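You operate a simulated robot arm through the tools that you are given. There is no shell and no other tool.

The job below is to be done with a simulated robot arm. You get a single attempt, and the scene is never put back.

Task
Press the orange peel twice and set its cup on the blue tray.
Fine: leave the press slide out. Where these are worked on the way, their far stop is far enough and under half their travel is too little: press slide.

The check looks at the end state, three seconds after you hand in, the way a careful person would. Anything else that was tipped, shoved, dropped, spilled or broken makes it a failure.

Robot
A 7-joint arm with a two-finger parallel gripper, fixed in place. Base frame: the origin is at the foot of the arm, x ahead of it, y to its left, z up; the work surface is at about z = 0. Lengths are in cm, angles in degrees, forces in N, time in s.
With the tool pointing down near the work surface it reaches from about 22 to 58 cm from the base axis. Its first joint turns from -66.0 to 66.0 degrees. Payload 2.5 kg.
The tool frame sits at the grasp point between the pads (the TCP): z along the fingers, y along the line on which they close. The tips reach 2.3 cm beyond it. The gripper opens to 9.4 cm. The fingers are 3.8 cm wide and 1 cm thick; the gripper's body (5.4 by 9.6 cm) begins 3.9 cm behind the TCP.
Orientation is told as [roll, pitch, yaw] about the base's x, y, z axes, in that order, counted from this pose: with the fingers straight down and closing along the base's y, the tool's x points along the base's -x, its y along +y and its z along -z.

Tools
- The arm moves only by the tool step_arm. Its argument "rows" is a list of rows, each a list of 6 numbers: the shift along the base's x, y, z in cm, then the turn, a rotation vector about the base's x, y, z in degrees. In form: [[x, y, z, ax, ay, az], ...]. A call has 1 to 20 rows; each row is the pose to reach, as a shift and turn from the pose commanded when the call began. "jaw" is the closure, from 0 (fully open) to 1 (shut), set as the call begins (left out, the last holds). Each row takes 0.2 s and may step no farther than 5 cm and 8.6 degrees from the row before; otherwise, or with a gripper value out of range, the whole call is refused. Where a pose cannot be reached the arm comes as near as it can. A force on the tool above 40 N (or 10 N above the force at the start of the call, whichever is more), or a blocked arm, ends the call early, and 0.2 s more pass. The fingers move at their own pace (about 10.8 cm/s each) and stop on an object; they squeeze with about 32 N. The grip force told is the motor's: it shows also when the fingers shut on nothing. Time passes only in rows, and 0.2 s behind the last, so rows that repeat a pose let the fingers close. The reply holds the time, the measured pose of the TCP, the force on the tool along the base axes, the opening and the grip force, in the units named above and with some noise, with the torque about the TCP (base axes, N m) and any sound that the robot's microphone picked up.
- Cameras (640 x 400 px; columns grow to the right, rows downward): "scene" is fixed at [14.18, -42.64, 54.71]; the picture's right is [0.62, -0.79, 0.00], its down [-0.43, -0.33, -0.84] and it looks along [0.66, 0.52, -0.54] (base axes); focal length 214 px, centre (320, 200). "wrist" rides on the gripper at [8.6, 1.6, -7.4] in the tool frame; the picture's right is [-0.18, 0.98, 0.00], its down [-0.58, -0.11, -0.81] and it looks along [-0.79, -0.15, 0.59] (tool axes); focal length 243 px, centre (320, 200). There is no depth. A picture from a camera that has moved, and an enlarged one, comes with that camera's place and axes in the base frame and with its lens.
- capture(camera): a new picture of that camera. The clock stands still meanwhile.
- zoom(camera, box): a new picture of the part [left, top, right, bottom] of that camera's present view, enlarged. The clock stands still meanwhile.
- sign_off(): hands the job in; it is judged then, once.

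Nothing tells you positions but the pictures and the camera data. Unless the task says otherwise, let go and move clear before handing in.

The tools are called as name(argument=value, ...) on one line, values as JSON. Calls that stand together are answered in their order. step_arm: Moves the arm, as the interface text tells. Its arguments: {"type":"object","properties":{"rows":{"type":"array"},"jaw":{"type":"number"}},"required":["rows"]} The other tools are called the same way: capture (camera) takes a picture; zoom (camera, box) takes an enlarged picture of a part of a camera's view; sign_off () hands the job in.

At the start:

```text
t: 0.0
tcp_pos: [43.44, 7.78, 43.28]
orientation: [-0.1, 0.0, 0.0]
wrist_force: [0.7, 0.1, -0.7]
torque: [0.0, 0.0, -0.02]
finger_gap: 9.42
grasp_force: 0.1
```

scene: 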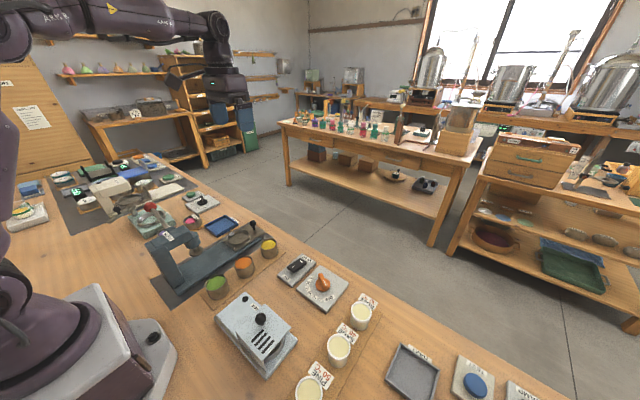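
wrist: 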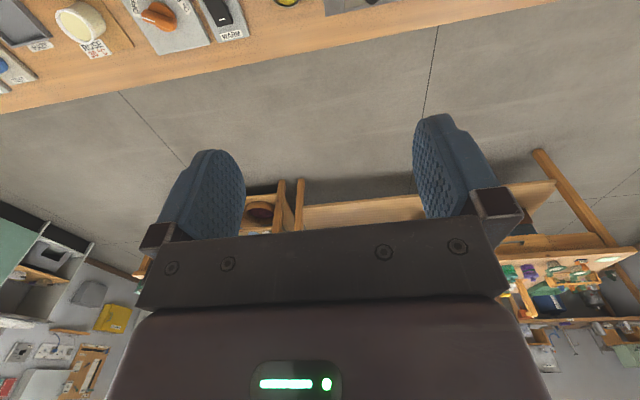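

I see a bench with a perfume or press setup: a dark press with three colored cups (green, orange, yellow), a slide press, cream candles, and trays. I'll enlarge the views before moving to identify the orange peel cup, the press slide and the blue tray.

zoom(camera="scene", box=[140, 200, 300, 300])

zoom(camera="scene", box=[0, 140, 200, 265])

zoom(camera="scene", box=[200, 250, 400, 400])

zoom(camera="scene", box=[360, 300, 560, 400])

```text
4.00 times, centred on (220, 250) of scene
camera zoom: at [14.18, -42.64, 54.71], right [0.62, -0.79, 0.0], down [-0.43, -0.33, -0.84], along [0.66, 0.52, -0.54], focal length 858 px, centre (720, 0)
```

zoom: 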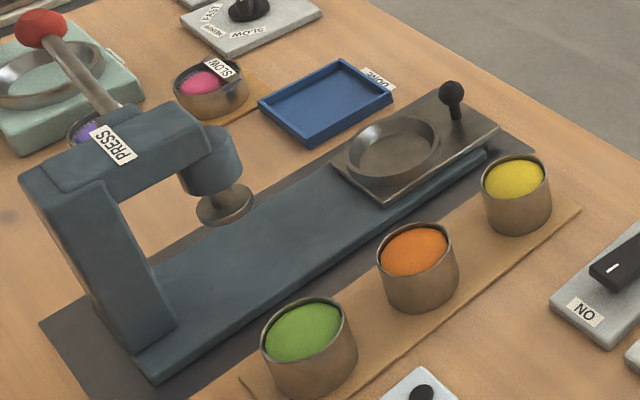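

```text
3.20 times, centred on (100, 202) of scene
camera zoom: at [14.18, -42.64, 54.71], right [0.62, -0.79, 0.0], down [-0.43, -0.33, -0.84], along [0.66, 0.52, -0.54], focal length 686 px, centre (1024, 192)
```

zoom: 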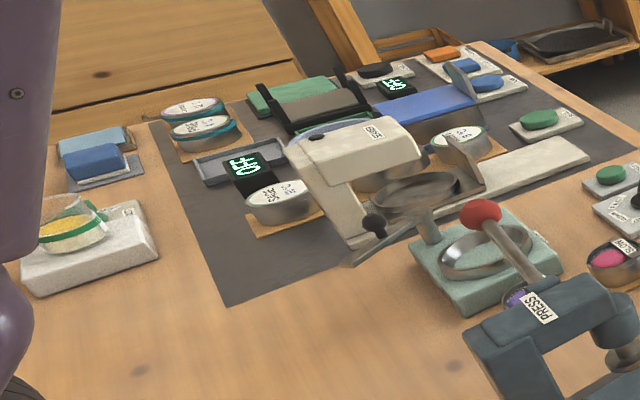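

```text
2.67 times, centred on (300, 325) of scene
camera zoom: at [14.18, -42.64, 54.71], right [0.62, -0.79, 0.0], down [-0.43, -0.33, -0.84], along [0.66, 0.52, -0.54], focal length 572 px, centre (373, -133)
```

zoom: 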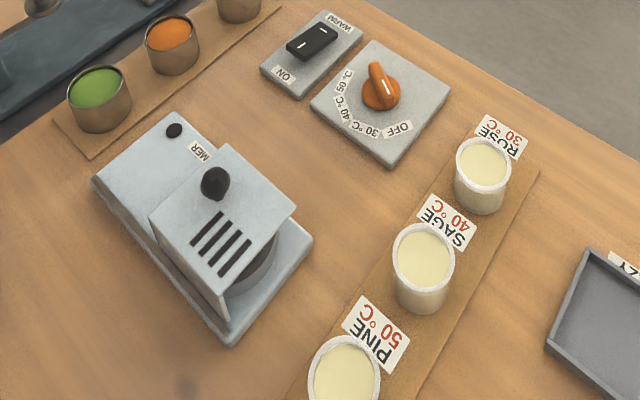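

```text
3.20 times, centred on (460, 350) of scene
camera zoom: at [14.18, -42.64, 54.71], right [0.62, -0.79, 0.0], down [-0.43, -0.33, -0.84], along [0.66, 0.52, -0.54], focal length 686 px, centre (-128, -280)
```

zoom: 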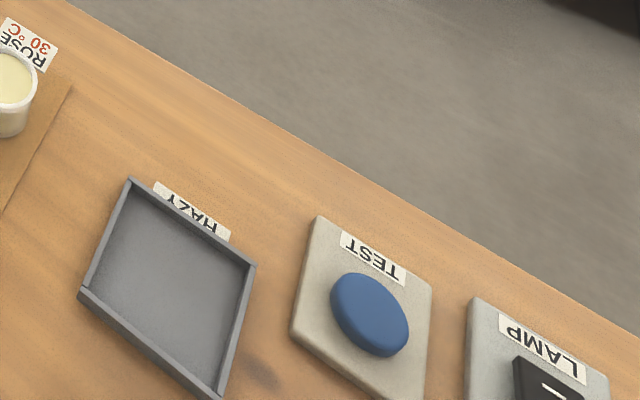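

The orange peel cup looks to be the middle one, near (34, 2.7). The press dish is near (41, 15.5) with its knob near (47, 15.3), and the plunger is near (27, 15.4). The blue "DONE" tray is behind them. I'll move the wrist camera above the press, staying high, to look more closely.

step_arm(rows=[[-3, 1.2, -1, 0, 5, 0], [-6, 2.4, -2, 0, 10, 0], [-9, 3.6, -3, 0, 15, 0], [-12, 4.8, -4, 0, 20, 0], [-14, 6, -5, 0, 25, 0], [-14, 6, -5, 0, 25, 0]], jaw=0)

capture(camera="wrist")

capture(camera="scene")

```text
t: 1.4
tcp_pos: [29.34, 13.74, 38.35]
orientation: [-0.1, 25.0, 0.0]
wrist_force: [0.2, -0.1, 0.3]
torque: [0.0, 0.01, 0.02]
finger_gap: 9.4
grasp_force: 0.1
```

```text
taken
camera wrist: at [24.68, 15.34, 48.85], right [0.17, 0.98, -0.08], down [0.87, -0.11, 0.48], along [0.47, -0.15, -0.87], focal length 243 px, centre (320, 200)
```

wrist: 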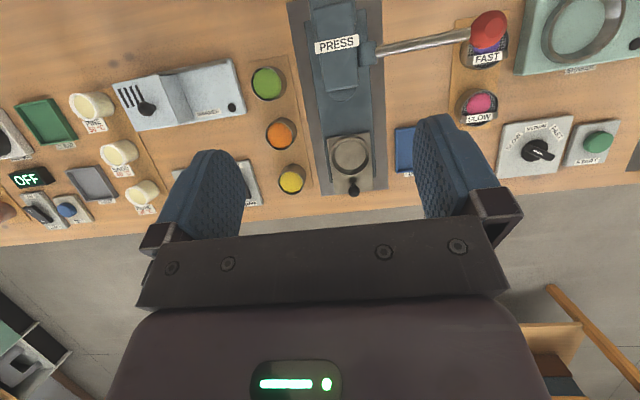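

```text
taken
```

scene: 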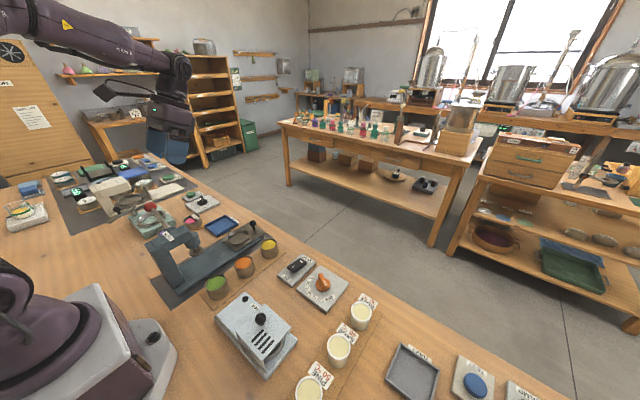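

From above, the red-ball lever belongs to the press: it reaches out on the +y side, over the FAST and SLOW cups. I'll enlarge the view to understand the mechanism before touching it.

zoom(camera="wrist", box=[240, 0, 400, 200])

zoom(camera="wrist", box=[360, 0, 640, 175])

zoom(camera="scene", box=[110, 180, 230, 280])

zoom(camera="scene", box=[110, 160, 250, 248])

```text
2.00 times, centred on (320, 100) of wrist
camera zoom: at [24.68, 15.34, 48.85], right [0.17, 0.98, -0.08], down [0.87, -0.11, 0.48], along [0.47, -0.15, -0.87], focal length 485 px, centre (320, 400)
```

zoom: 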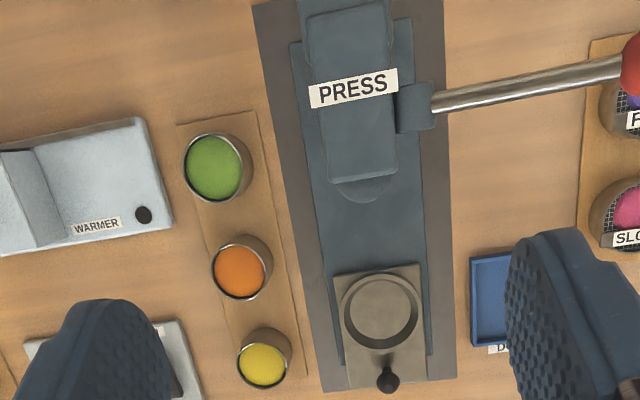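

```text
2.29 times, centred on (500, 88) of wrist
camera zoom: at [24.68, 15.34, 48.85], right [0.17, 0.98, -0.08], down [0.87, -0.11, 0.48], along [0.47, -0.15, -0.87], focal length 555 px, centre (-91, 457)
```

zoom: 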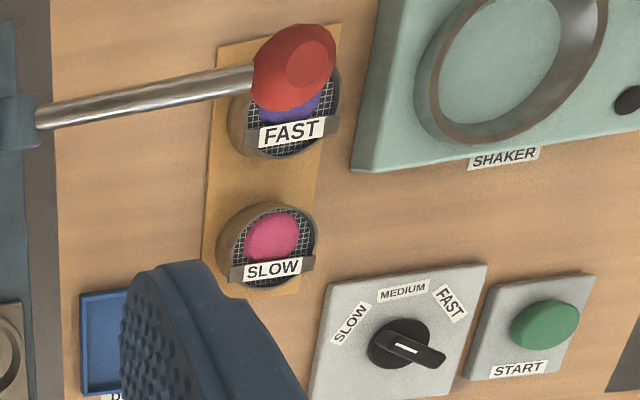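

```text
4.00 times, centred on (170, 230) of scene
camera zoom: at [14.18, -42.64, 54.71], right [0.62, -0.79, 0.0], down [-0.43, -0.33, -0.84], along [0.66, 0.52, -0.54], focal length 858 px, centre (920, 80)
```

zoom: 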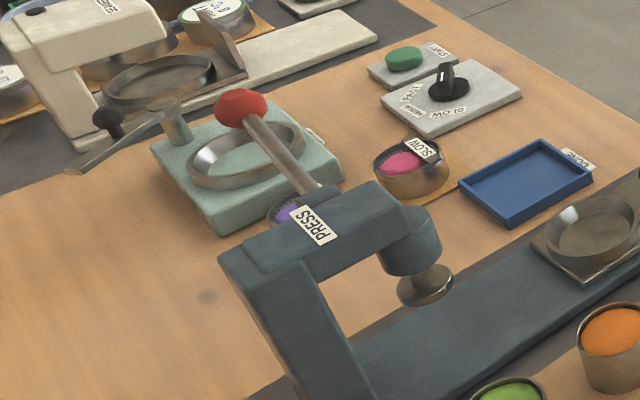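

```text
4.55 times, centred on (180, 204) of scene
camera zoom: at [14.18, -42.64, 54.71], right [0.62, -0.79, 0.0], down [-0.43, -0.33, -0.84], along [0.66, 0.52, -0.54], focal length 975 px, centre (956, 182)
```

zoom: 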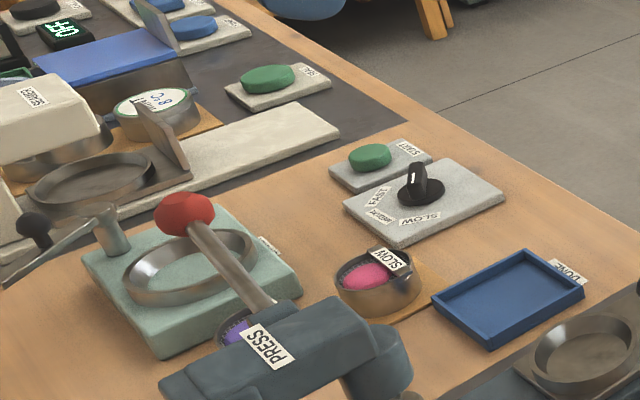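

The press lever hub is near (24, 18.5, 15) and its red ball is near (24, 30, 18). The cup is about 5.5 cm wide and 4.3 cm tall at (34.1, 2.5). I'll check how far the wrist camera bracket sticks out, since it could hit the press head, and take a closer look at the slide.

zoom(camera="scene", box=[70, 40, 230, 180])

zoom(camera="scene", box=[205, 205, 285, 255])

zoom(camera="wrist", box=[300, 0, 400, 62])

```text
2.86 times, centred on (150, 110) of scene
camera zoom: at [14.18, -42.64, 54.71], right [0.62, -0.79, 0.0], down [-0.43, -0.33, -0.84], along [0.66, 0.52, -0.54], focal length 613 px, centre (806, 457)
```

zoom: 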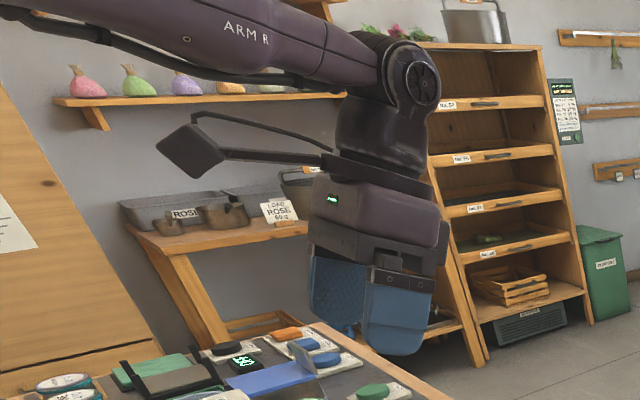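

```text
8.00 times, centred on (245, 230) of scene
camera zoom: at [14.18, -42.64, 54.71], right [0.62, -0.79, 0.0], down [-0.43, -0.33, -0.84], along [0.66, 0.52, -0.54], focal length 1716 px, centre (920, -40)
```

zoom: 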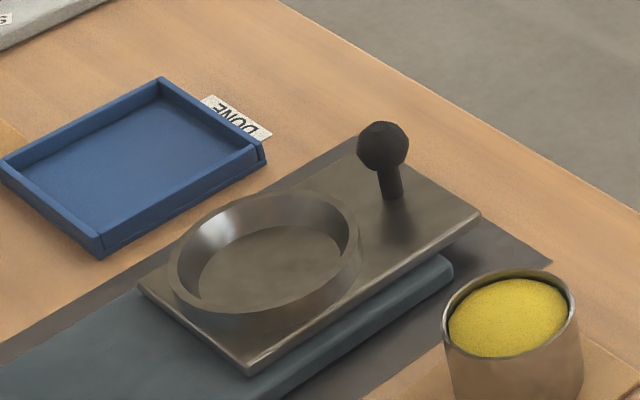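

```text
6.40 times, centred on (350, 31) of wrist
camera zoom: at [24.68, 15.34, 48.85], right [0.17, 0.98, -0.08], down [0.87, -0.11, 0.48], along [0.47, -0.15, -0.87], focal length 1553 px, centre (128, 1282)
```

zoom: 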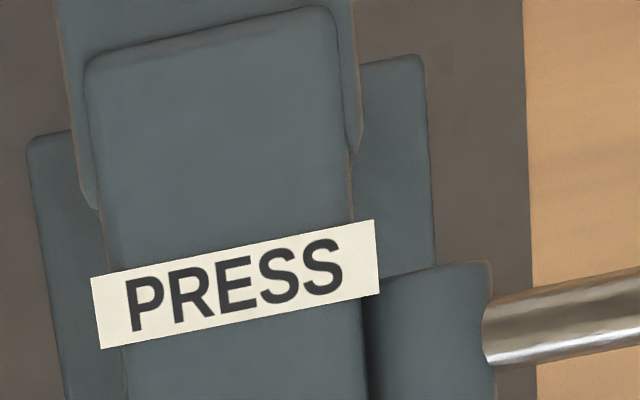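

The camera bracket is a real protruding box. I'll work at the dish with the tool turned about -40° so the bracket clears the press head. First I'll straighten the tool and go above the orange cup.

step_arm(rows=[[1, -2.5, -2, 0, -6.3, 0], [2.2, -5, -4, 0, -12.5, 0], [3.4, -8, -6.5, 0, -19, 0], [4.66, -11.28, -9, 0, -25, 0], [4.66, -11.28, -12, 0, -25, 0], [4.66, -11.28, -14, 0, -25, 0]], jaw=0.12)

step_arm(rows=[[0, 0, -1, 0, 0, -8], [0, 0, -2, 0, 0, -16], [0, 0, -3, 0, 0, -24], [0, 0, -4, 0, 0, -32], [0, 0, -5, 0, 0, -40], [0, 0, -6, 0, 0, -40], [0, 0, -6, 0, 0, -40]])

capture(camera="wrist")

capture(camera="scene")

```text
t: 2.8
tcp_pos: [34.22, 2.75, 24.47]
orientation: [-0.2, -0.2, 0.0]
wrist_force: [0.9, 0.7, 0.0]
torque: [-0.02, 0.01, 0.02]
finger_gap: 8.27
grasp_force: 0.1
```

```text
t: 4.4
tcp_pos: [34.18, 2.48, 18.29]
orientation: [-0.2, 0.0, -40.1]
wrist_force: [0.3, -0.6, -0.4]
torque: [0.0, 0.02, -0.02]
finger_gap: 8.28
grasp_force: 0.0
```

```text
taken
camera wrist: at [28.6, 9.28, 25.74], right [0.77, 0.63, 0.0], down [0.38, -0.46, 0.81], along [0.51, -0.62, -0.59], focal length 243 px, centre (320, 200)
```

wrist: 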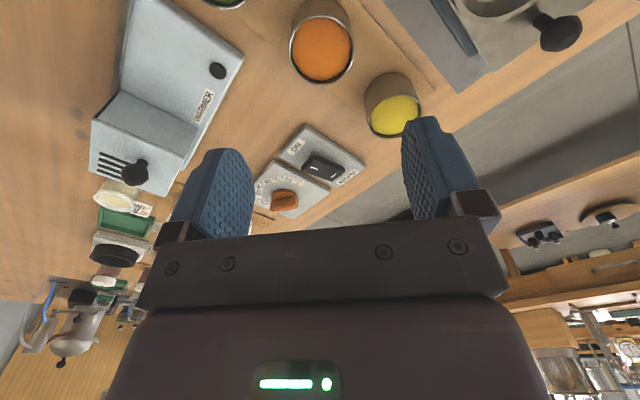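

```text
taken
```

scene: 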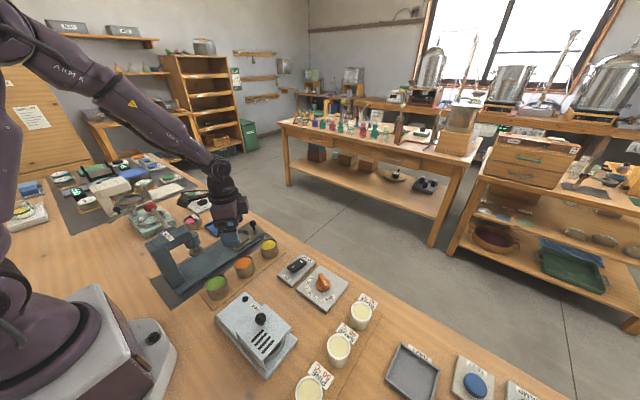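

The cup is confirmed at about (34.0, 2.7), and the fingers straddle it with margin. I'll descend with the TCP about 1 cm below the rim.

step_arm(rows=[[-0.1, 0.15, -4, 0, 0, 0], [-0.1, 0.15, -8, 0, 0, 0], [-0.1, 0.15, -11, 0, 0, 0], [-0.1, 0.15, -13, 0, 0, 0], [-0.1, 0.15, -14.2, 0, 0, 0], [-0.1, 0.15, -15.0, 0, 0, 0], [-0.1, 0.15, -15.0, 0, 0, 0]])

capture(camera="wrist")

zoom(camera="scene", box=[180, 180, 320, 300])

```text
t: 6.0
tcp_pos: [34.25, 2.61, 3.17]
orientation: [-0.1, -0.1, -39.9]
wrist_force: [-0.2, -0.1, -0.3]
torque: [0.04, 0.0, -0.02]
finger_gap: 8.3
grasp_force: 0.0
```

```text
taken
camera wrist: at [28.63, 9.43, 10.75], right [0.77, 0.63, 0.0], down [0.38, -0.46, 0.81], along [0.51, -0.62, -0.59], focal length 243 px, centre (320, 200)
```

wrist: 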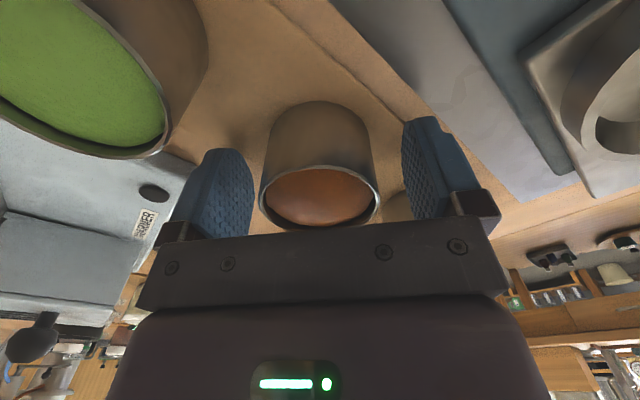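

```text
3.33 times, centred on (250, 240) of scene
camera zoom: at [14.18, -42.64, 54.71], right [0.62, -0.79, 0.0], down [-0.43, -0.33, -0.84], along [0.66, 0.52, -0.54], focal length 715 px, centre (553, 67)
```

zoom: 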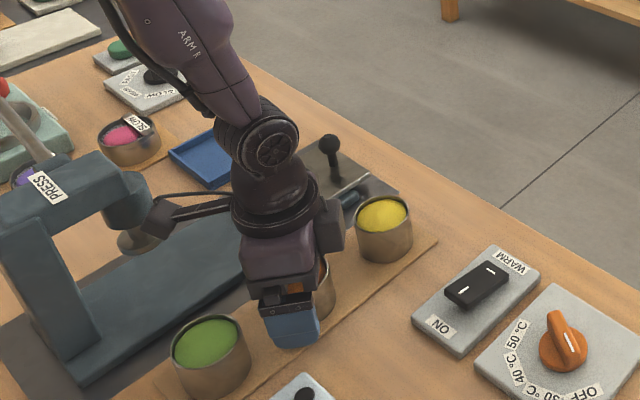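

The cup sits centered between the fingers. I'll close on it.

step_arm(rows=[[0, 0, 0, 0, 0, 0], [0, 0, 0, 0, 0, 0], [0, 0, 0, 0, 0, 0], [0, 0, 0, 0, 0, 0]], jaw=0.7)

```text
t: 7.0
tcp_pos: [34.16, 2.59, 3.33]
orientation: [-0.2, 0.0, -39.9]
wrist_force: [0.5, 0.3, 0.4]
torque: [-0.01, 0.01, 0.04]
finger_gap: 5.35
grasp_force: 31.9
```

The grip is firm, with a gap of 5.35 cm. I'll lift straight up, then carry the cup over the dish.

step_arm(rows=[[0, 0, 1.5, 0, 0, 0], [0, 0, 4, 0, 0, 0], [0, 0, 7, 0, 0, 0], [0, 0, 10, 0, 0, 0], [0, 0, 12.7, 0, 0, 0], [1.6, 3.1, 12.7, 0, 0, 0], [3.2, 6.2, 12.7, 0, 0, 0], [4.8, 9.3, 12.7, 0, 0, 0], [6.4, 12.3, 12.7, 0, 0, 0], [6.4, 12.3, 12.7, 0, 0, 0]])

capture(camera="wrist")

capture(camera="scene")

```text
t: 9.2
tcp_pos: [40.89, 15.15, 15.96]
orientation: [-0.1, 0.0, -40.0]
wrist_force: [-0.8, 0.2, -0.6]
torque: [-0.02, -0.01, -0.01]
finger_gap: 5.34
grasp_force: 32.0
```

```text
taken
camera wrist: at [35.31, 21.93, 23.36], right [0.77, 0.63, 0.0], down [0.38, -0.46, 0.81], along [0.51, -0.62, -0.59], focal length 243 px, centre (320, 200)
```

wrist: 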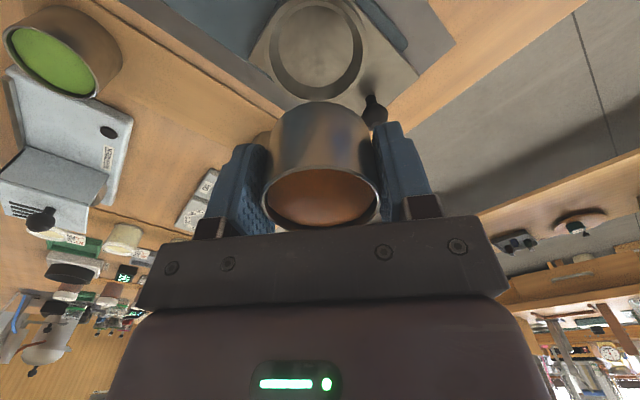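

```text
taken
```

scene: 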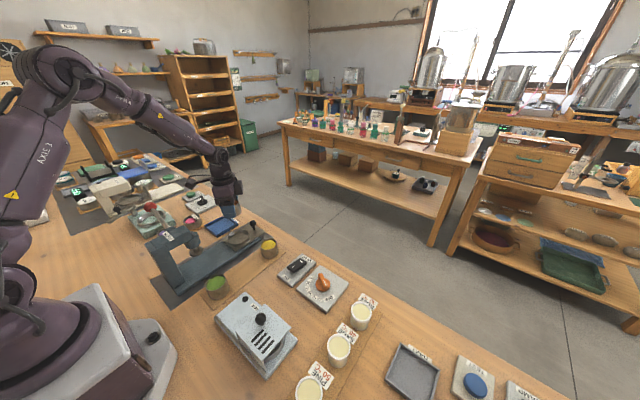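

The cup is held upright over the dish. I'll enlarge this view to locate the dish centre precisely before lowering.

zoom(camera="wrist", box=[230, 0, 430, 125])

zoom(camera="scene", box=[180, 180, 300, 260])

step_arm(rows=[[0, 0, 0, 0, 0, 0]])

```text
3.20 times, centred on (330, 62) of wrist
camera zoom: at [35.31, 21.93, 23.36], right [0.77, 0.63, 0.0], down [0.38, -0.46, 0.81], along [0.51, -0.62, -0.59], focal length 776 px, centre (288, 640)
```

zoom: 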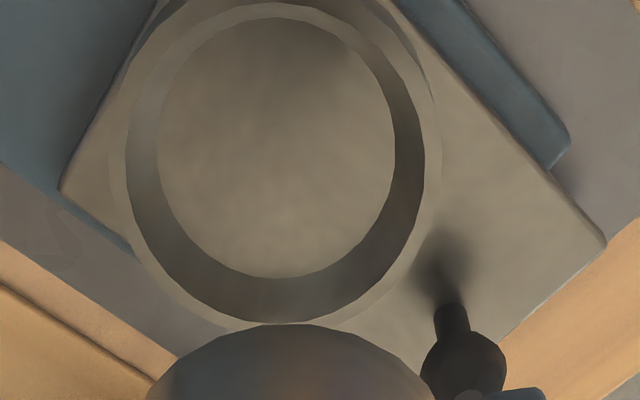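

```text
5.00 times, centred on (240, 220) of scene
camera zoom: at [14.18, -42.64, 54.71], right [0.62, -0.79, 0.0], down [-0.43, -0.33, -0.84], along [0.66, 0.52, -0.54], focal length 1072 px, centre (720, 100)
```

zoom: 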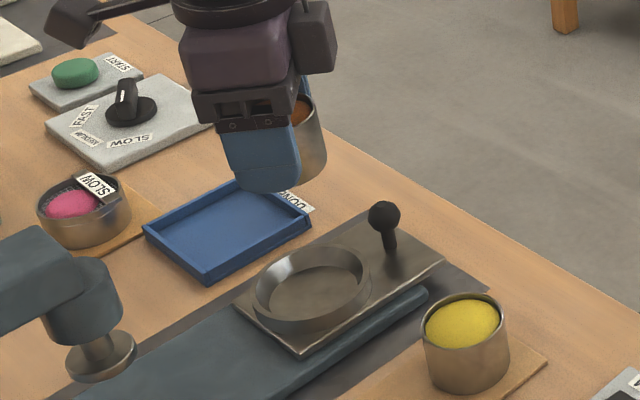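

```text
t: 9.6
tcp_pos: [40.83, 15.01, 15.91]
orientation: [-0.1, 0.0, -39.9]
wrist_force: [0.2, 0.1, -1.2]
torque: [0.02, 0.02, 0.01]
finger_gap: 5.35
grasp_force: 31.9
```

The dish floor is centred at about (40.5, 15.1) and is roughly 6.0 cm wide, against the 5.4 cm cup, so alignment matters. I'll check where the cup sits relative to the TCP.

zoom(camera="wrist", box=[240, 90, 400, 240])

```text
2.67 times, centred on (320, 165) of wrist
camera zoom: at [35.3, 21.89, 23.36], right [0.77, 0.63, 0.0], down [0.38, -0.46, 0.81], along [0.51, -0.62, -0.59], focal length 647 px, centre (320, 293)
```

zoom: 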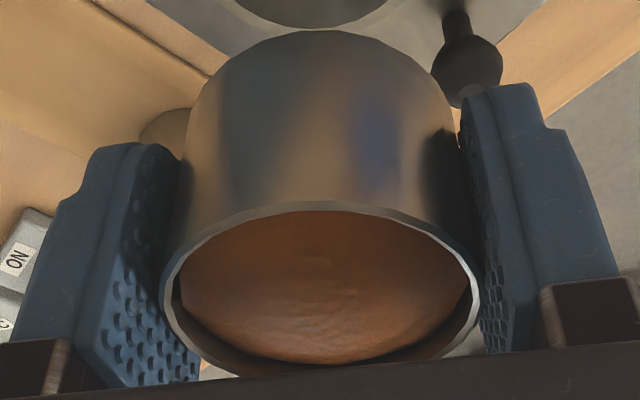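

The cup centre is within about 0.2 cm of the TCP. I'll shift slightly to (40.5, 15.1) and lower to just above the dish rim to check.

step_arm(rows=[[-0.3, 0.1, -3, 0, 0, 0], [-0.35, 0.12, -6, 0, 0, 0], [-0.35, 0.12, -8, 0, 0, 0], [-0.35, 0.12, -8.7, 0, 0, 0], [-0.35, 0.12, -8.7, 0, 0, 0]])

capture(camera="wrist")

zoom(camera="scene", box=[190, 180, 310, 260])

```text
t: 10.8
tcp_pos: [40.17, 15.13, 7.25]
orientation: [-0.1, 0.0, -40.0]
wrist_force: [-0.1, 0.4, -1.5]
torque: [0.0, -0.04, 0.02]
finger_gap: 5.35
grasp_force: 32.1
```

```text
taken
camera wrist: at [34.59, 21.93, 14.76], right [0.77, 0.63, 0.0], down [0.38, -0.46, 0.81], along [0.51, -0.62, -0.59], focal length 243 px, centre (320, 200)
```

wrist: 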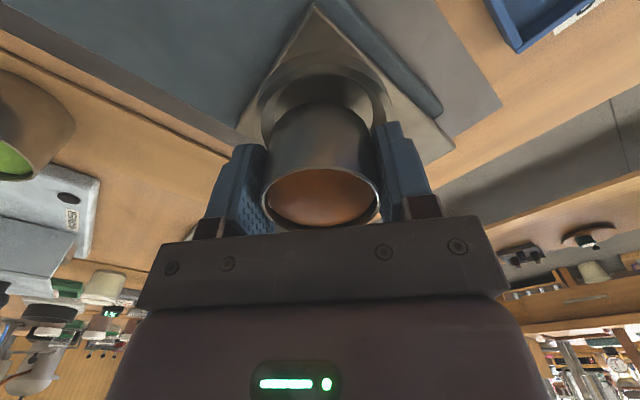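

```text
5.00 times, centred on (250, 220) of scene
camera zoom: at [14.18, -42.64, 54.71], right [0.62, -0.79, 0.0], down [-0.43, -0.33, -0.84], along [0.66, 0.52, -0.54], focal length 1072 px, centre (670, 100)
```

zoom: 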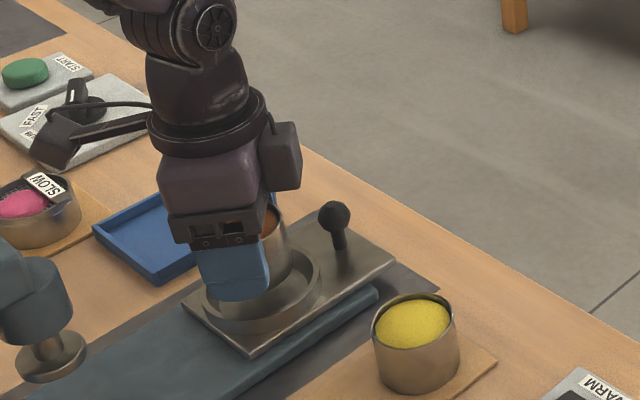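

zoom(camera="wrist", box=[220, 40, 420, 240])

```text
2.00 times, centred on (320, 140) of wrist
camera zoom: at [34.59, 21.93, 14.76], right [0.77, 0.63, 0.0], down [0.38, -0.46, 0.81], along [0.51, -0.62, -0.59], focal length 485 px, centre (320, 320)
```

zoom: 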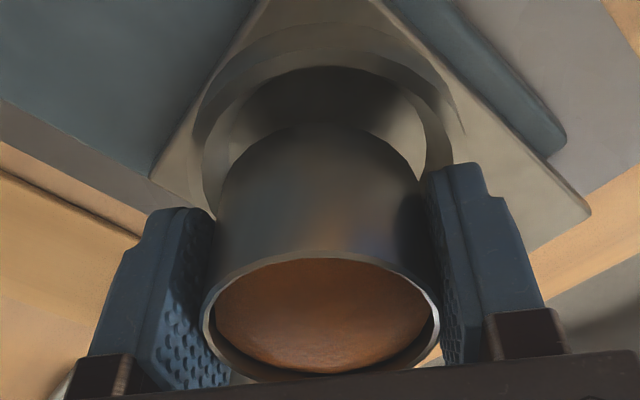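

The cup is nearly centred above the dish, needing only about +0.15 cm in x. I'll nudge it and lower in small steps, watching the force.

step_arm(rows=[[0.15, 0.08, -0.5, 0, 0, 0], [0.15, 0.08, -1.0, 0, 0, 0], [0.15, 0.08, -1.4, 0, 0, 0], [0.15, 0.08, -1.7, 0, 0, 0], [0.15, 0.08, -1.7, 0, 0, 0]])

zoom(camera="wrist", box=[220, 40, 420, 240])

```text
t: 12.0
tcp_pos: [40.13, 15.23, 5.67]
orientation: [0.0, -0.1, -39.9]
wrist_force: [-13.1, -6.5, 32.8]
torque: [0.25, 0.33, 0.15]
finger_gap: 5.34
grasp_force: 32.0
```

```text
2.00 times, centred on (320, 140) of wrist
camera zoom: at [34.61, 22.02, 13.17], right [0.77, 0.64, 0.0], down [0.38, -0.46, 0.81], along [0.51, -0.62, -0.59], focal length 485 px, centre (320, 320)
```

zoom: 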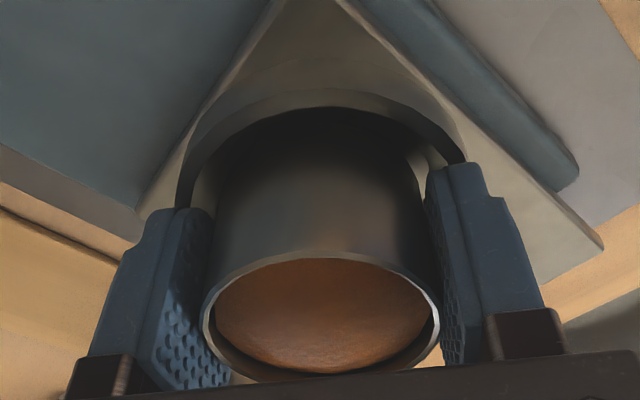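

I see a contact force of 33 N up with the cup bottom still about 0.5 cm above the dish floor. The torque points to the fingertip corners resting on the dish rim, because my grip on the cup is too low. Rather than drop the cup, I'll carry it back to its mat spot and regrip higher.

step_arm(rows=[[0, 0, 0.6, 0, 0, 0], [0, 0, 3, 0, 0, 0], [0, 0, 6.5, 0, 0, 0], [0, 0, 10.4, 0, 0, 0], [-1.55, -3.1, 10.4, 0, 0, 0], [-3.1, -6.2, 10.4, 0, 0, 0], [-4.65, -9.3, 10.4, 0, 0, 0], [-6.2, -12.5, 10.4, 0, 0, 0], [-6.2, -12.5, 10.4, 0, 0, 0], [-6.2, -12.5, 7, 0, 0, 0], [-6.2, -12.5, 3.5, 0, 0, 0], [-6.2, -12.5, 0.5, 0, 0, 0], [-6.2, -12.5, -1, 0, 0, 0], [-6.2, -12.5, -1.7, 0, 0, 0], [-6.2, -12.5, -1.7, 0, 0, 0]])

zoom(camera="scene", box=[180, 200, 320, 300])

capture(camera="wrist")

```text
t: 15.2
tcp_pos: [34.15, 2.65, 4.17]
orientation: [0.0, -0.1, -40.0]
wrist_force: [-0.1, 1.2, -0.5]
torque: [0.0, -0.02, 0.01]
finger_gap: 5.35
grasp_force: 31.9
```

```text
4.00 times, centred on (250, 250) of scene
camera zoom: at [14.18, -42.64, 54.71], right [0.62, -0.79, 0.0], down [-0.43, -0.33, -0.84], along [0.66, 0.52, -0.54], focal length 858 px, centre (600, 0)
```

zoom: 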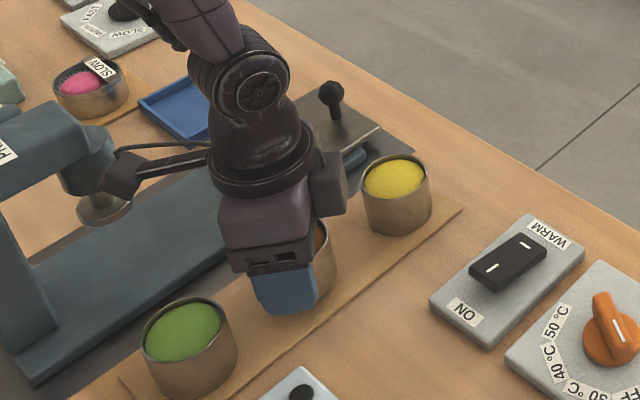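

```text
taken
camera wrist: at [28.5, 9.45, 11.57], right [0.77, 0.63, 0.0], down [0.38, -0.46, 0.81], along [0.51, -0.62, -0.59], focal length 243 px, centre (320, 200)
```

wrist: 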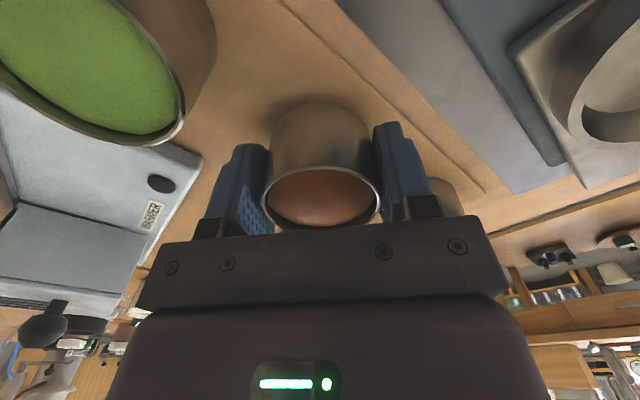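

The cup is about 0.9 cm above the mat. I'll lower it until it touches.

step_arm(rows=[[0, 0, -0.4, 0, 0, 0], [0, 0, -0.7, 0, 0, 0], [0, 0, -0.85, 0, 0, 0], [0, 0, -0.85, 0, 0, 0]])

```text
t: 16.2
tcp_pos: [33.88, 2.6, 3.12]
orientation: [-0.2, -0.2, -40.0]
wrist_force: [-7.1, -1.4, 21.8]
torque: [0.03, -0.01, 0.08]
finger_gap: 5.34
grasp_force: 31.7
```

Contact is made. I'll ease off slightly, open, raise about 1.2 cm around the cup, and regrip near the rim.

step_arm(rows=[[0, 0, 0.2, 0, 0, 0], [0, 0, 0.2, 0, 0, 0]])

step_arm(rows=[[0, 0, 0, 0, 0, 0], [0, 0, 0, 0, 0, 0], [0, 0, 0.5, 0, 0, 0], [0, 0, 1.05, 0, 0, 0], [0, 0, 1.05, 0, 0, 0]], jaw=0.15)

zoom(camera="wrist", box=[220, 80, 420, 240])

zoom(camera="scene", box=[180, 200, 320, 300])

```text
t: 16.8
tcp_pos: [33.97, 2.73, 3.3]
orientation: [-0.1, -0.1, -40.0]
wrist_force: [-1.0, 0.2, -0.7]
torque: [0.01, 0.04, -0.02]
finger_gap: 5.37
grasp_force: 31.9
```

```text
t: 18.0
tcp_pos: [33.86, 2.79, 4.46]
orientation: [-0.1, 0.0, -40.0]
wrist_force: [0.2, 1.2, 0.2]
torque: [-0.03, 0.0, 0.0]
finger_gap: 7.97
grasp_force: 0.1
```

```text
2.50 times, centred on (320, 160) of wrist
camera zoom: at [28.4, 9.55, 11.91], right [0.77, 0.63, 0.0], down [0.38, -0.46, 0.81], along [0.51, -0.62, -0.59], focal length 606 px, centre (320, 300)
```

zoom: 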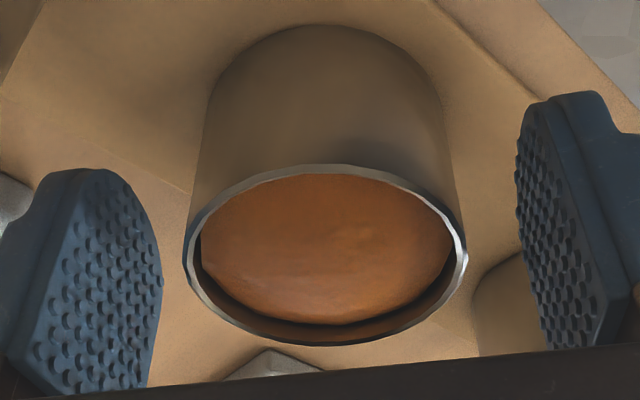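

```text
4.00 times, centred on (250, 250) of scene
camera zoom: at [14.18, -42.64, 54.71], right [0.62, -0.79, 0.0], down [-0.43, -0.33, -0.84], along [0.66, 0.52, -0.54], focal length 858 px, centre (600, 0)
```

zoom: 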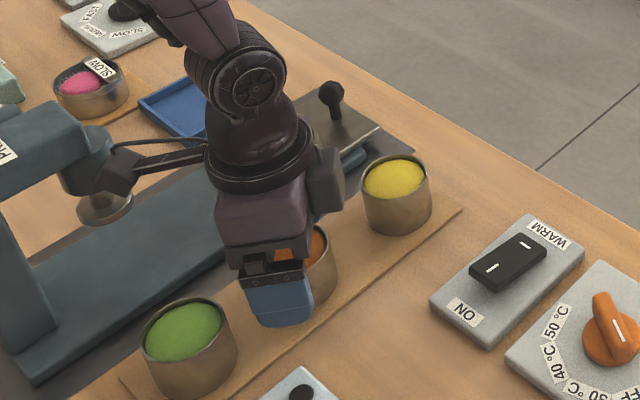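

The full rim is visible now: the cup centre is at (34.25, 2.55) and the rim is at about z = 4.4. I'll recentre by (+0.25, -0.2) and close at rim height.

step_arm(rows=[[0.25, -0.2, -0.1, 0, 0, 0], [0.25, -0.2, -0.1, 0, 0, 0]])

step_arm(rows=[[0, 0, 0, 0, 0, 0], [0, 0, 0, 0, 0, 0], [0, 0, 0, 0, 0, 0], [0, 0, 0, 0, 0, 0]], jaw=0.7)

step_arm(rows=[[0, 0, 1, 0, 0, 0], [0, 0, 3, 0, 0, 0], [0, 0, 6, 0, 0, 0], [0, 0, 9, 0, 0, 0], [0, 0, 12, 0, 0, 0], [1.6, 3.1, 12, 0, 0, 0], [3.2, 6.2, 12, 0, 0, 0], [4.8, 9.3, 12, 0, 0, 0], [6.1, 12.3, 12, 0, 0, 0], [6.1, 12.3, 9, 0, 0, 0], [6.1, 12.3, 6, 0, 0, 0], [6.1, 12.3, 4.2, 0, 0, 0], [6.1, 12.3, 4.2, 0, 0, 0]])

zoom(camera="wrist", box=[220, 40, 420, 240])

zoom(camera="scene", box=[190, 180, 310, 260])

```text
t: 18.6
tcp_pos: [34.23, 2.54, 4.37]
orientation: [-0.1, -0.1, -40.0]
wrist_force: [-0.2, -0.5, 0.3]
torque: [0.02, -0.01, -0.01]
finger_gap: 7.99
grasp_force: 0.2
```

```text
t: 19.6
tcp_pos: [34.26, 2.55, 4.27]
orientation: [0.0, -0.1, -40.0]
wrist_force: [-0.4, -0.3, 0.5]
torque: [0.05, -0.06, -0.03]
finger_gap: 5.35
grasp_force: 31.6
```

```text
t: 22.4
tcp_pos: [40.54, 15.05, 8.44]
orientation: [0.0, -0.1, -40.1]
wrist_force: [0.3, -0.6, -1.3]
torque: [0.0, 0.01, 0.01]
finger_gap: 5.36
grasp_force: 32.0
```

```text
2.00 times, centred on (320, 140) of wrist
camera zoom: at [34.89, 21.82, 15.84], right [0.77, 0.63, 0.0], down [0.38, -0.46, 0.81], along [0.51, -0.62, -0.59], focal length 485 px, centre (320, 320)
```

zoom: 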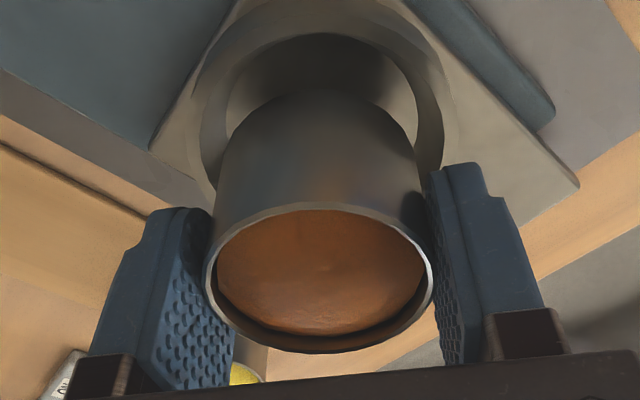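

```text
5.00 times, centred on (250, 220) of scene
camera zoom: at [14.18, -42.64, 54.71], right [0.62, -0.79, 0.0], down [-0.43, -0.33, -0.84], along [0.66, 0.52, -0.54], focal length 1072 px, centre (670, 100)
```

zoom: 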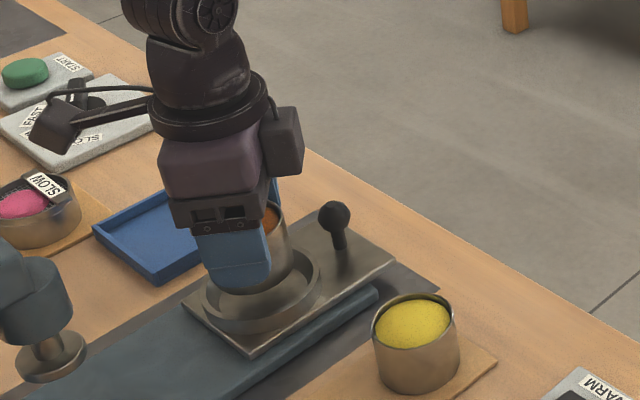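

Cup and dish are aligned within about 0.1 cm. I'll lower gently and expect contact near TCP z of about 6.1.

step_arm(rows=[[0.05, 0.08, -0.8, 0, 0, 0], [0.05, 0.08, -1.4, 0, 0, 0], [0.05, 0.08, -1.8, 0, 0, 0], [0.05, 0.08, -2.0, 0, 0, 0], [0.05, 0.08, -2.0, 0, 0, 0]])

zoom(camera="wrist", box=[220, 40, 420, 240])

```text
t: 23.6
tcp_pos: [40.32, 14.87, 6.41]
orientation: [-0.2, 0.0, -39.9]
wrist_force: [-0.2, 0.0, -1.0]
torque: [0.02, -0.04, -0.02]
finger_gap: 5.35
grasp_force: 32.3
```

```text
2.00 times, centred on (320, 140) of wrist
camera zoom: at [34.88, 21.66, 13.88], right [0.77, 0.63, 0.0], down [0.38, -0.46, 0.81], along [0.51, -0.62, -0.59], focal length 485 px, centre (320, 320)
```

zoom: 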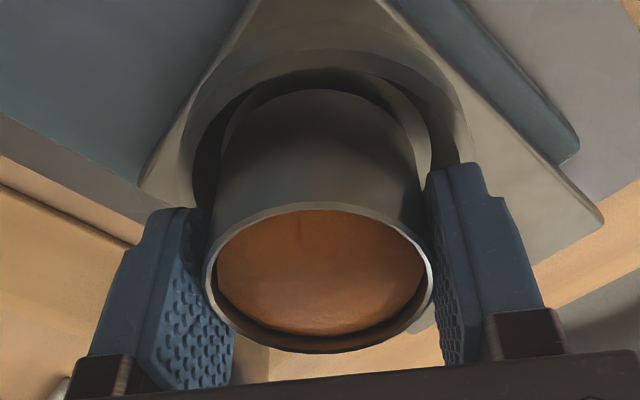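

step_arm(rows=[[0.1, 0.12, -0.2, 0, 0, 0], [0.1, 0.12, -0.4, 0, 0, 0], [0.1, 0.12, -0.4, 0, 0, 0]])

```text
t: 24.4
tcp_pos: [40.44, 15.0, 5.99]
orientation: [-0.1, -0.1, -40.0]
wrist_force: [-0.5, -0.2, -0.2]
torque: [0.03, -0.03, -0.01]
finger_gap: 5.32
grasp_force: 32.2
```

step_arm(rows=[[0, 0, -0.15, 0, 0, 0], [0, 0, -0.3, 0, 0, 0], [0, 0, -0.3, 0, 0, 0]])

zoom(camera="wrist", box=[220, 40, 420, 240])

```text
t: 25.2
tcp_pos: [40.76, 15.08, 5.76]
orientation: [0.0, -0.1, -39.9]
wrist_force: [-5.5, -0.5, 25.2]
torque: [-0.17, 0.24, 0.01]
finger_gap: 5.35
grasp_force: 31.7
```

```text
2.00 times, centred on (320, 140) of wrist
camera zoom: at [35.07, 21.79, 13.2], right [0.77, 0.63, 0.0], down [0.37, -0.46, 0.81], along [0.51, -0.62, -0.59], focal length 485 px, centre (320, 320)
```

zoom: 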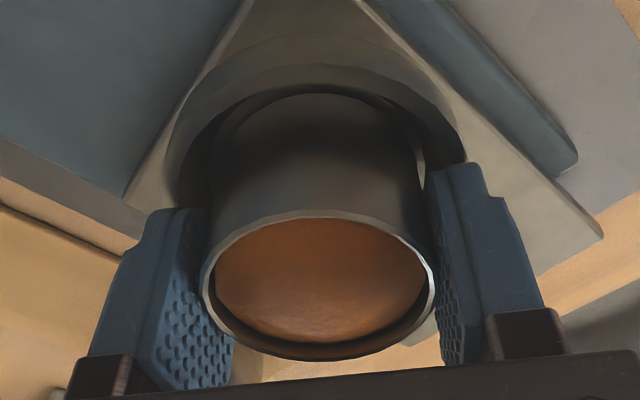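

Contact is at TCP z of about 5.76 with a near-central load, so the cup is seated on the dish floor. I'll ease up slightly, release, and rise.

step_arm(rows=[[0, 0, 0.15, 0, 0, 0], [0, 0, 0.15, 0, 0, 0]])

step_arm(rows=[[0, 0, 0, 0, 0, 0], [0, 0, 0.0, 0, 0, 0], [0, 0, 0.5, 0, 0, 0], [0, 0, 2, 0, 0, 0], [0, 0, 5, 0, 0, 0], [0, 0, 9, 0, 0, 0], [0, 0, 9, 0, 0, 0]], jaw=0.15)

capture(camera="wrist")

zoom(camera="scene", box=[170, 180, 310, 270])

```text
t: 25.8
tcp_pos: [40.45, 15.06, 5.87]
orientation: [-0.1, -0.1, -39.9]
wrist_force: [1.0, 1.2, 6.3]
torque: [0.08, -0.2, 0.06]
finger_gap: 5.35
grasp_force: 31.9
```

```text
t: 26.1
tcp_pos: [40.11, 14.4, 5.86]
orientation: [-1.2, 0.2, -40.3]
wrist_force: [-17.6, -9.4, 20.1]
torque: [0.29, -0.32, 0.13]
finger_gap: 7.16
grasp_force: 0.1
stopped in row 1: the force on the tool passed its limit at 47 N (the readings are from after the stop); the commanded pose is now the measured one
```

```text
taken
camera wrist: at [34.76, 21.32, 13.28], right [0.78, 0.63, -0.02], down [0.39, -0.45, 0.8], along [0.5, -0.63, -0.59], focal length 243 px, centre (320, 200)
```

wrist: 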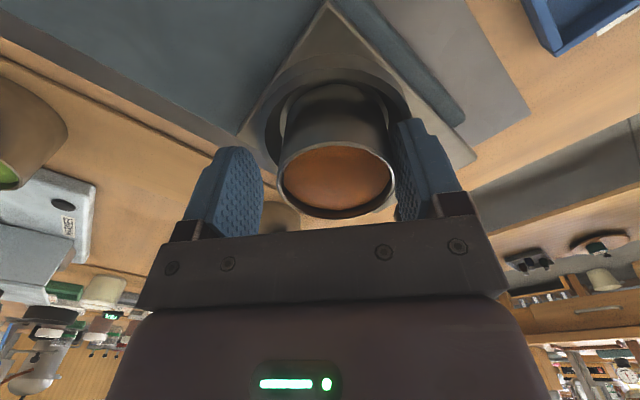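

```text
4.44 times, centred on (240, 225) of scene
camera zoom: at [14.17, -42.64, 54.71], right [0.62, -0.79, 0.0], down [-0.42, -0.33, -0.84], along [0.66, 0.52, -0.54], focal length 953 px, centre (676, 89)
```

zoom: 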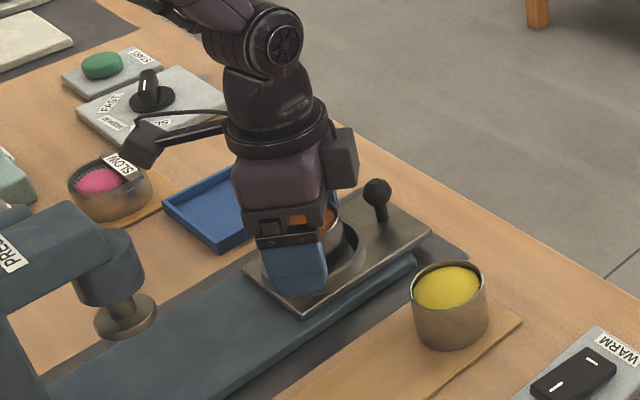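

When the fingers opened, one pushed against the inside of the dish rim, so the rim is slightly higher than the fingertips. I'll check the cup closely before freeing the fingers.

zoom(camera="wrist", box=[220, 40, 460, 240])

zoom(camera="scene", box=[215, 200, 285, 250])

```text
2.00 times, centred on (340, 140) of wrist
camera zoom: at [34.76, 21.32, 13.28], right [0.78, 0.63, -0.02], down [0.39, -0.45, 0.8], along [0.5, -0.63, -0.59], focal length 485 px, centre (280, 320)
```

zoom: 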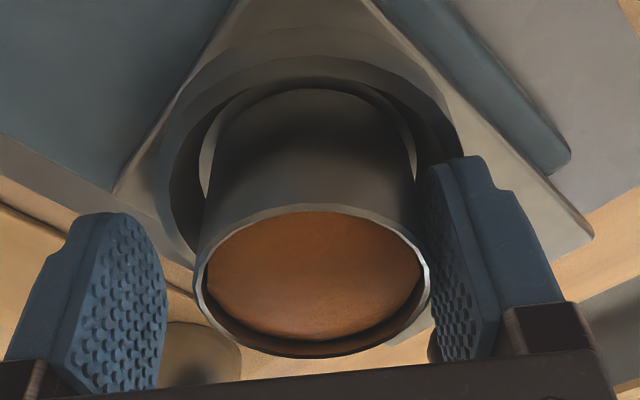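

```text
8.00 times, centred on (250, 225) of scene
camera zoom: at [14.17, -42.64, 54.71], right [0.62, -0.79, 0.0], down [-0.42, -0.33, -0.84], along [0.66, 0.52, -0.54], focal length 1716 px, centre (880, 0)
```

zoom: 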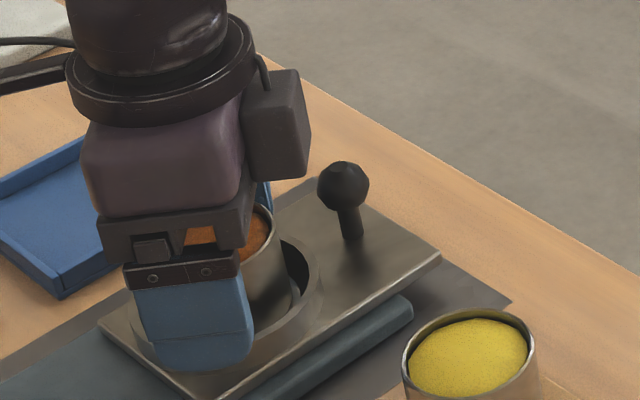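

The cup is upright in the dish. I'll hold the current opening and lift straight up.

step_arm(rows=[[0, 0, 0.4, 0, 0, 0], [0, 0, 0.9, 0, 0, 0], [0, 0, 1.6, 0, 0, 0], [0, 0, 3, 0, 0, 0]], jaw=0.25)

capture(camera="wrist")

```text
t: 27.1
tcp_pos: [40.12, 14.62, 8.72]
orientation: [-0.9, 0.3, -40.2]
wrist_force: [-0.1, -0.1, -0.5]
torque: [-0.01, 0.01, 0.06]
finger_gap: 7.05
grasp_force: 0.0
```

```text
taken
camera wrist: at [34.73, 21.44, 16.16], right [0.77, 0.63, -0.02], down [0.39, -0.45, 0.81], along [0.5, -0.63, -0.59], focal length 243 px, centre (320, 200)
```

wrist: 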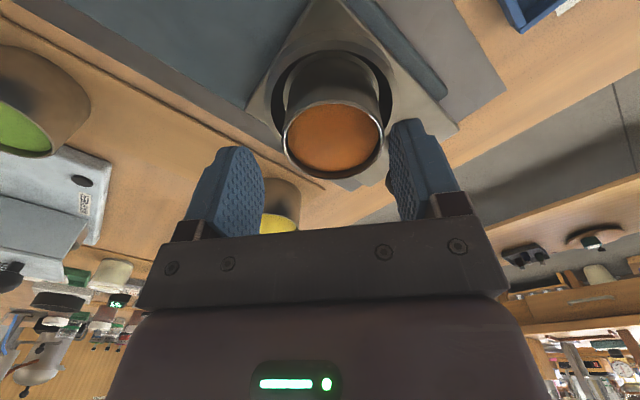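

The cup is free and standing in the dish. I'll rise, turn the tool back to yaw 0, and move beyond the knob to plan the grasp.

step_arm(rows=[[0, 0, 3, 0, 0, 0], [0, 0, 7, 0, 0, 0], [0, 0, 11, 0, 0, 0], [1.5, 0, 12, 0, 0, 8], [3, 0, 12, 0, 0, 16], [4.5, 0, 12, 0, 0, 24], [6, 0, 12, 0, 0, 32], [7, 0.3, 12, 0, 0, 40], [7, 0.3, 12, 0, 0, 40]], jaw=0.45)

capture(camera="wrist")

zoom(camera="scene", box=[140, 180, 300, 280])

```text
t: 29.1
tcp_pos: [47.29, 14.8, 20.68]
orientation: [-0.8, 0.2, 0.0]
wrist_force: [0.1, 1.0, 0.1]
torque: [-0.03, 0.03, 0.0]
finger_gap: 5.15
grasp_force: 0.0
```

```text
taken
camera wrist: at [38.66, 16.64, 28.2], right [0.18, 0.98, -0.02], down [0.58, -0.1, 0.81], along [0.79, -0.16, -0.59], focal length 243 px, centre (320, 200)
```

wrist: 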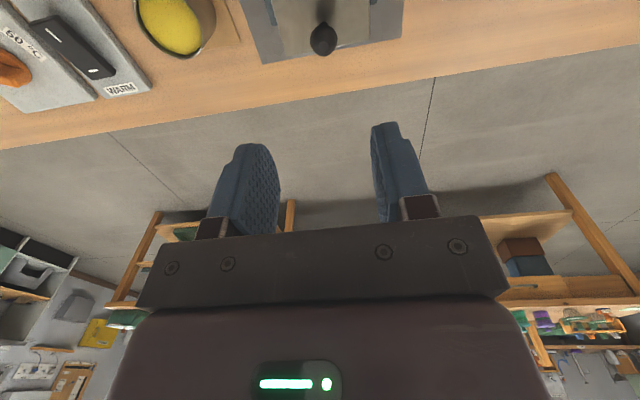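

```text
4.00 times, centred on (220, 230) of scene
camera zoom: at [14.18, -42.64, 54.71], right [0.62, -0.79, 0.0], down [-0.43, -0.33, -0.84], along [0.66, 0.52, -0.54], focal length 858 px, centre (720, 80)
```

zoom: 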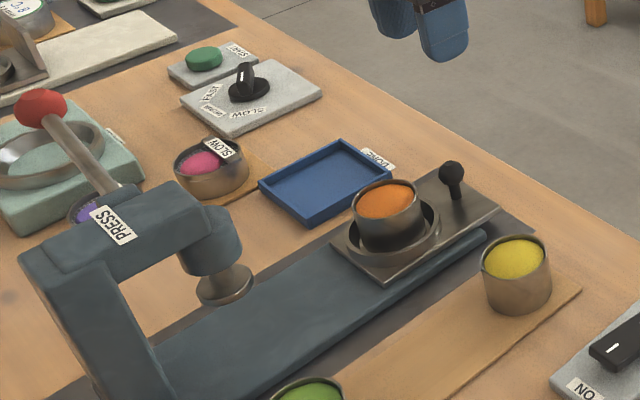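

The cup stands upright in the dish, and the knob is at about (47.2, 14.9, 4.4). I'll test whether I can tilt the tool back by about 40° here, which will keep the camera bracket clear of the press head when the slide goes in.

step_arm(rows=[[0.1, 0, -1, 0.2, 8, 0], [0.2, 0, -2, 0.3, 16, 0], [0.3, 0.1, -4, 0.5, 24, 0], [0.3, 0.1, -6, 0.6, 32, 0], [0.3, 0.1, -8, 0.8, 40, 0], [0.3, 0.1, -8, 0.8, 40, 0]])

capture(camera="wrist")

capture(camera="scene")

```text
t: 30.5
tcp_pos: [47.53, 14.93, 13.72]
orientation: [-0.2, 36.2, 0.0]
wrist_force: [0.0, -0.3, 0.9]
torque: [0.02, -0.02, -0.02]
finger_gap: 5.16
grasp_force: 0.0
out of reach, approached as far as the arm can: row 5, 6
```

```text
taken
camera wrist: at [44.97, 16.62, 24.82], right [0.15, 0.98, -0.11], down [0.95, -0.11, 0.31], along [0.29, -0.15, -0.95], focal length 243 px, centre (320, 200)
```

wrist: 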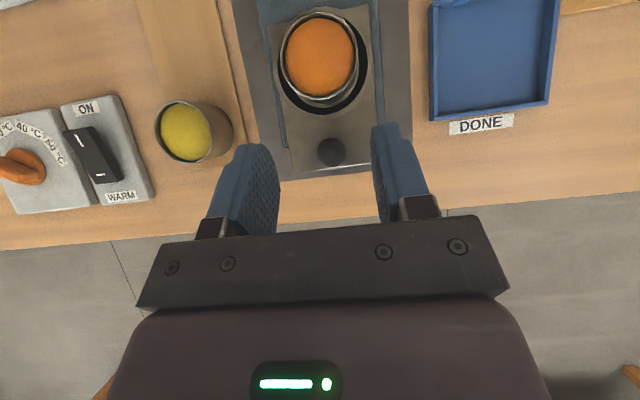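

```text
taken
```

scene: 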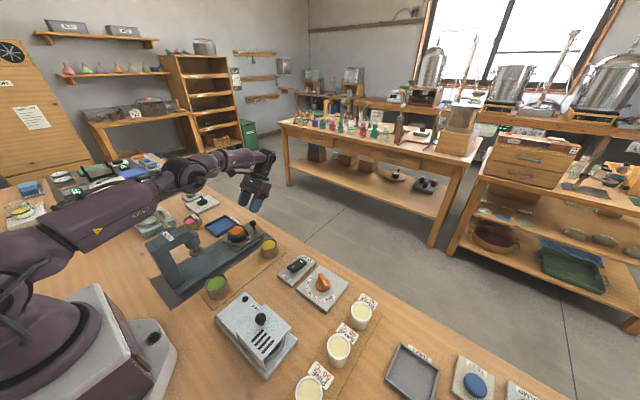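

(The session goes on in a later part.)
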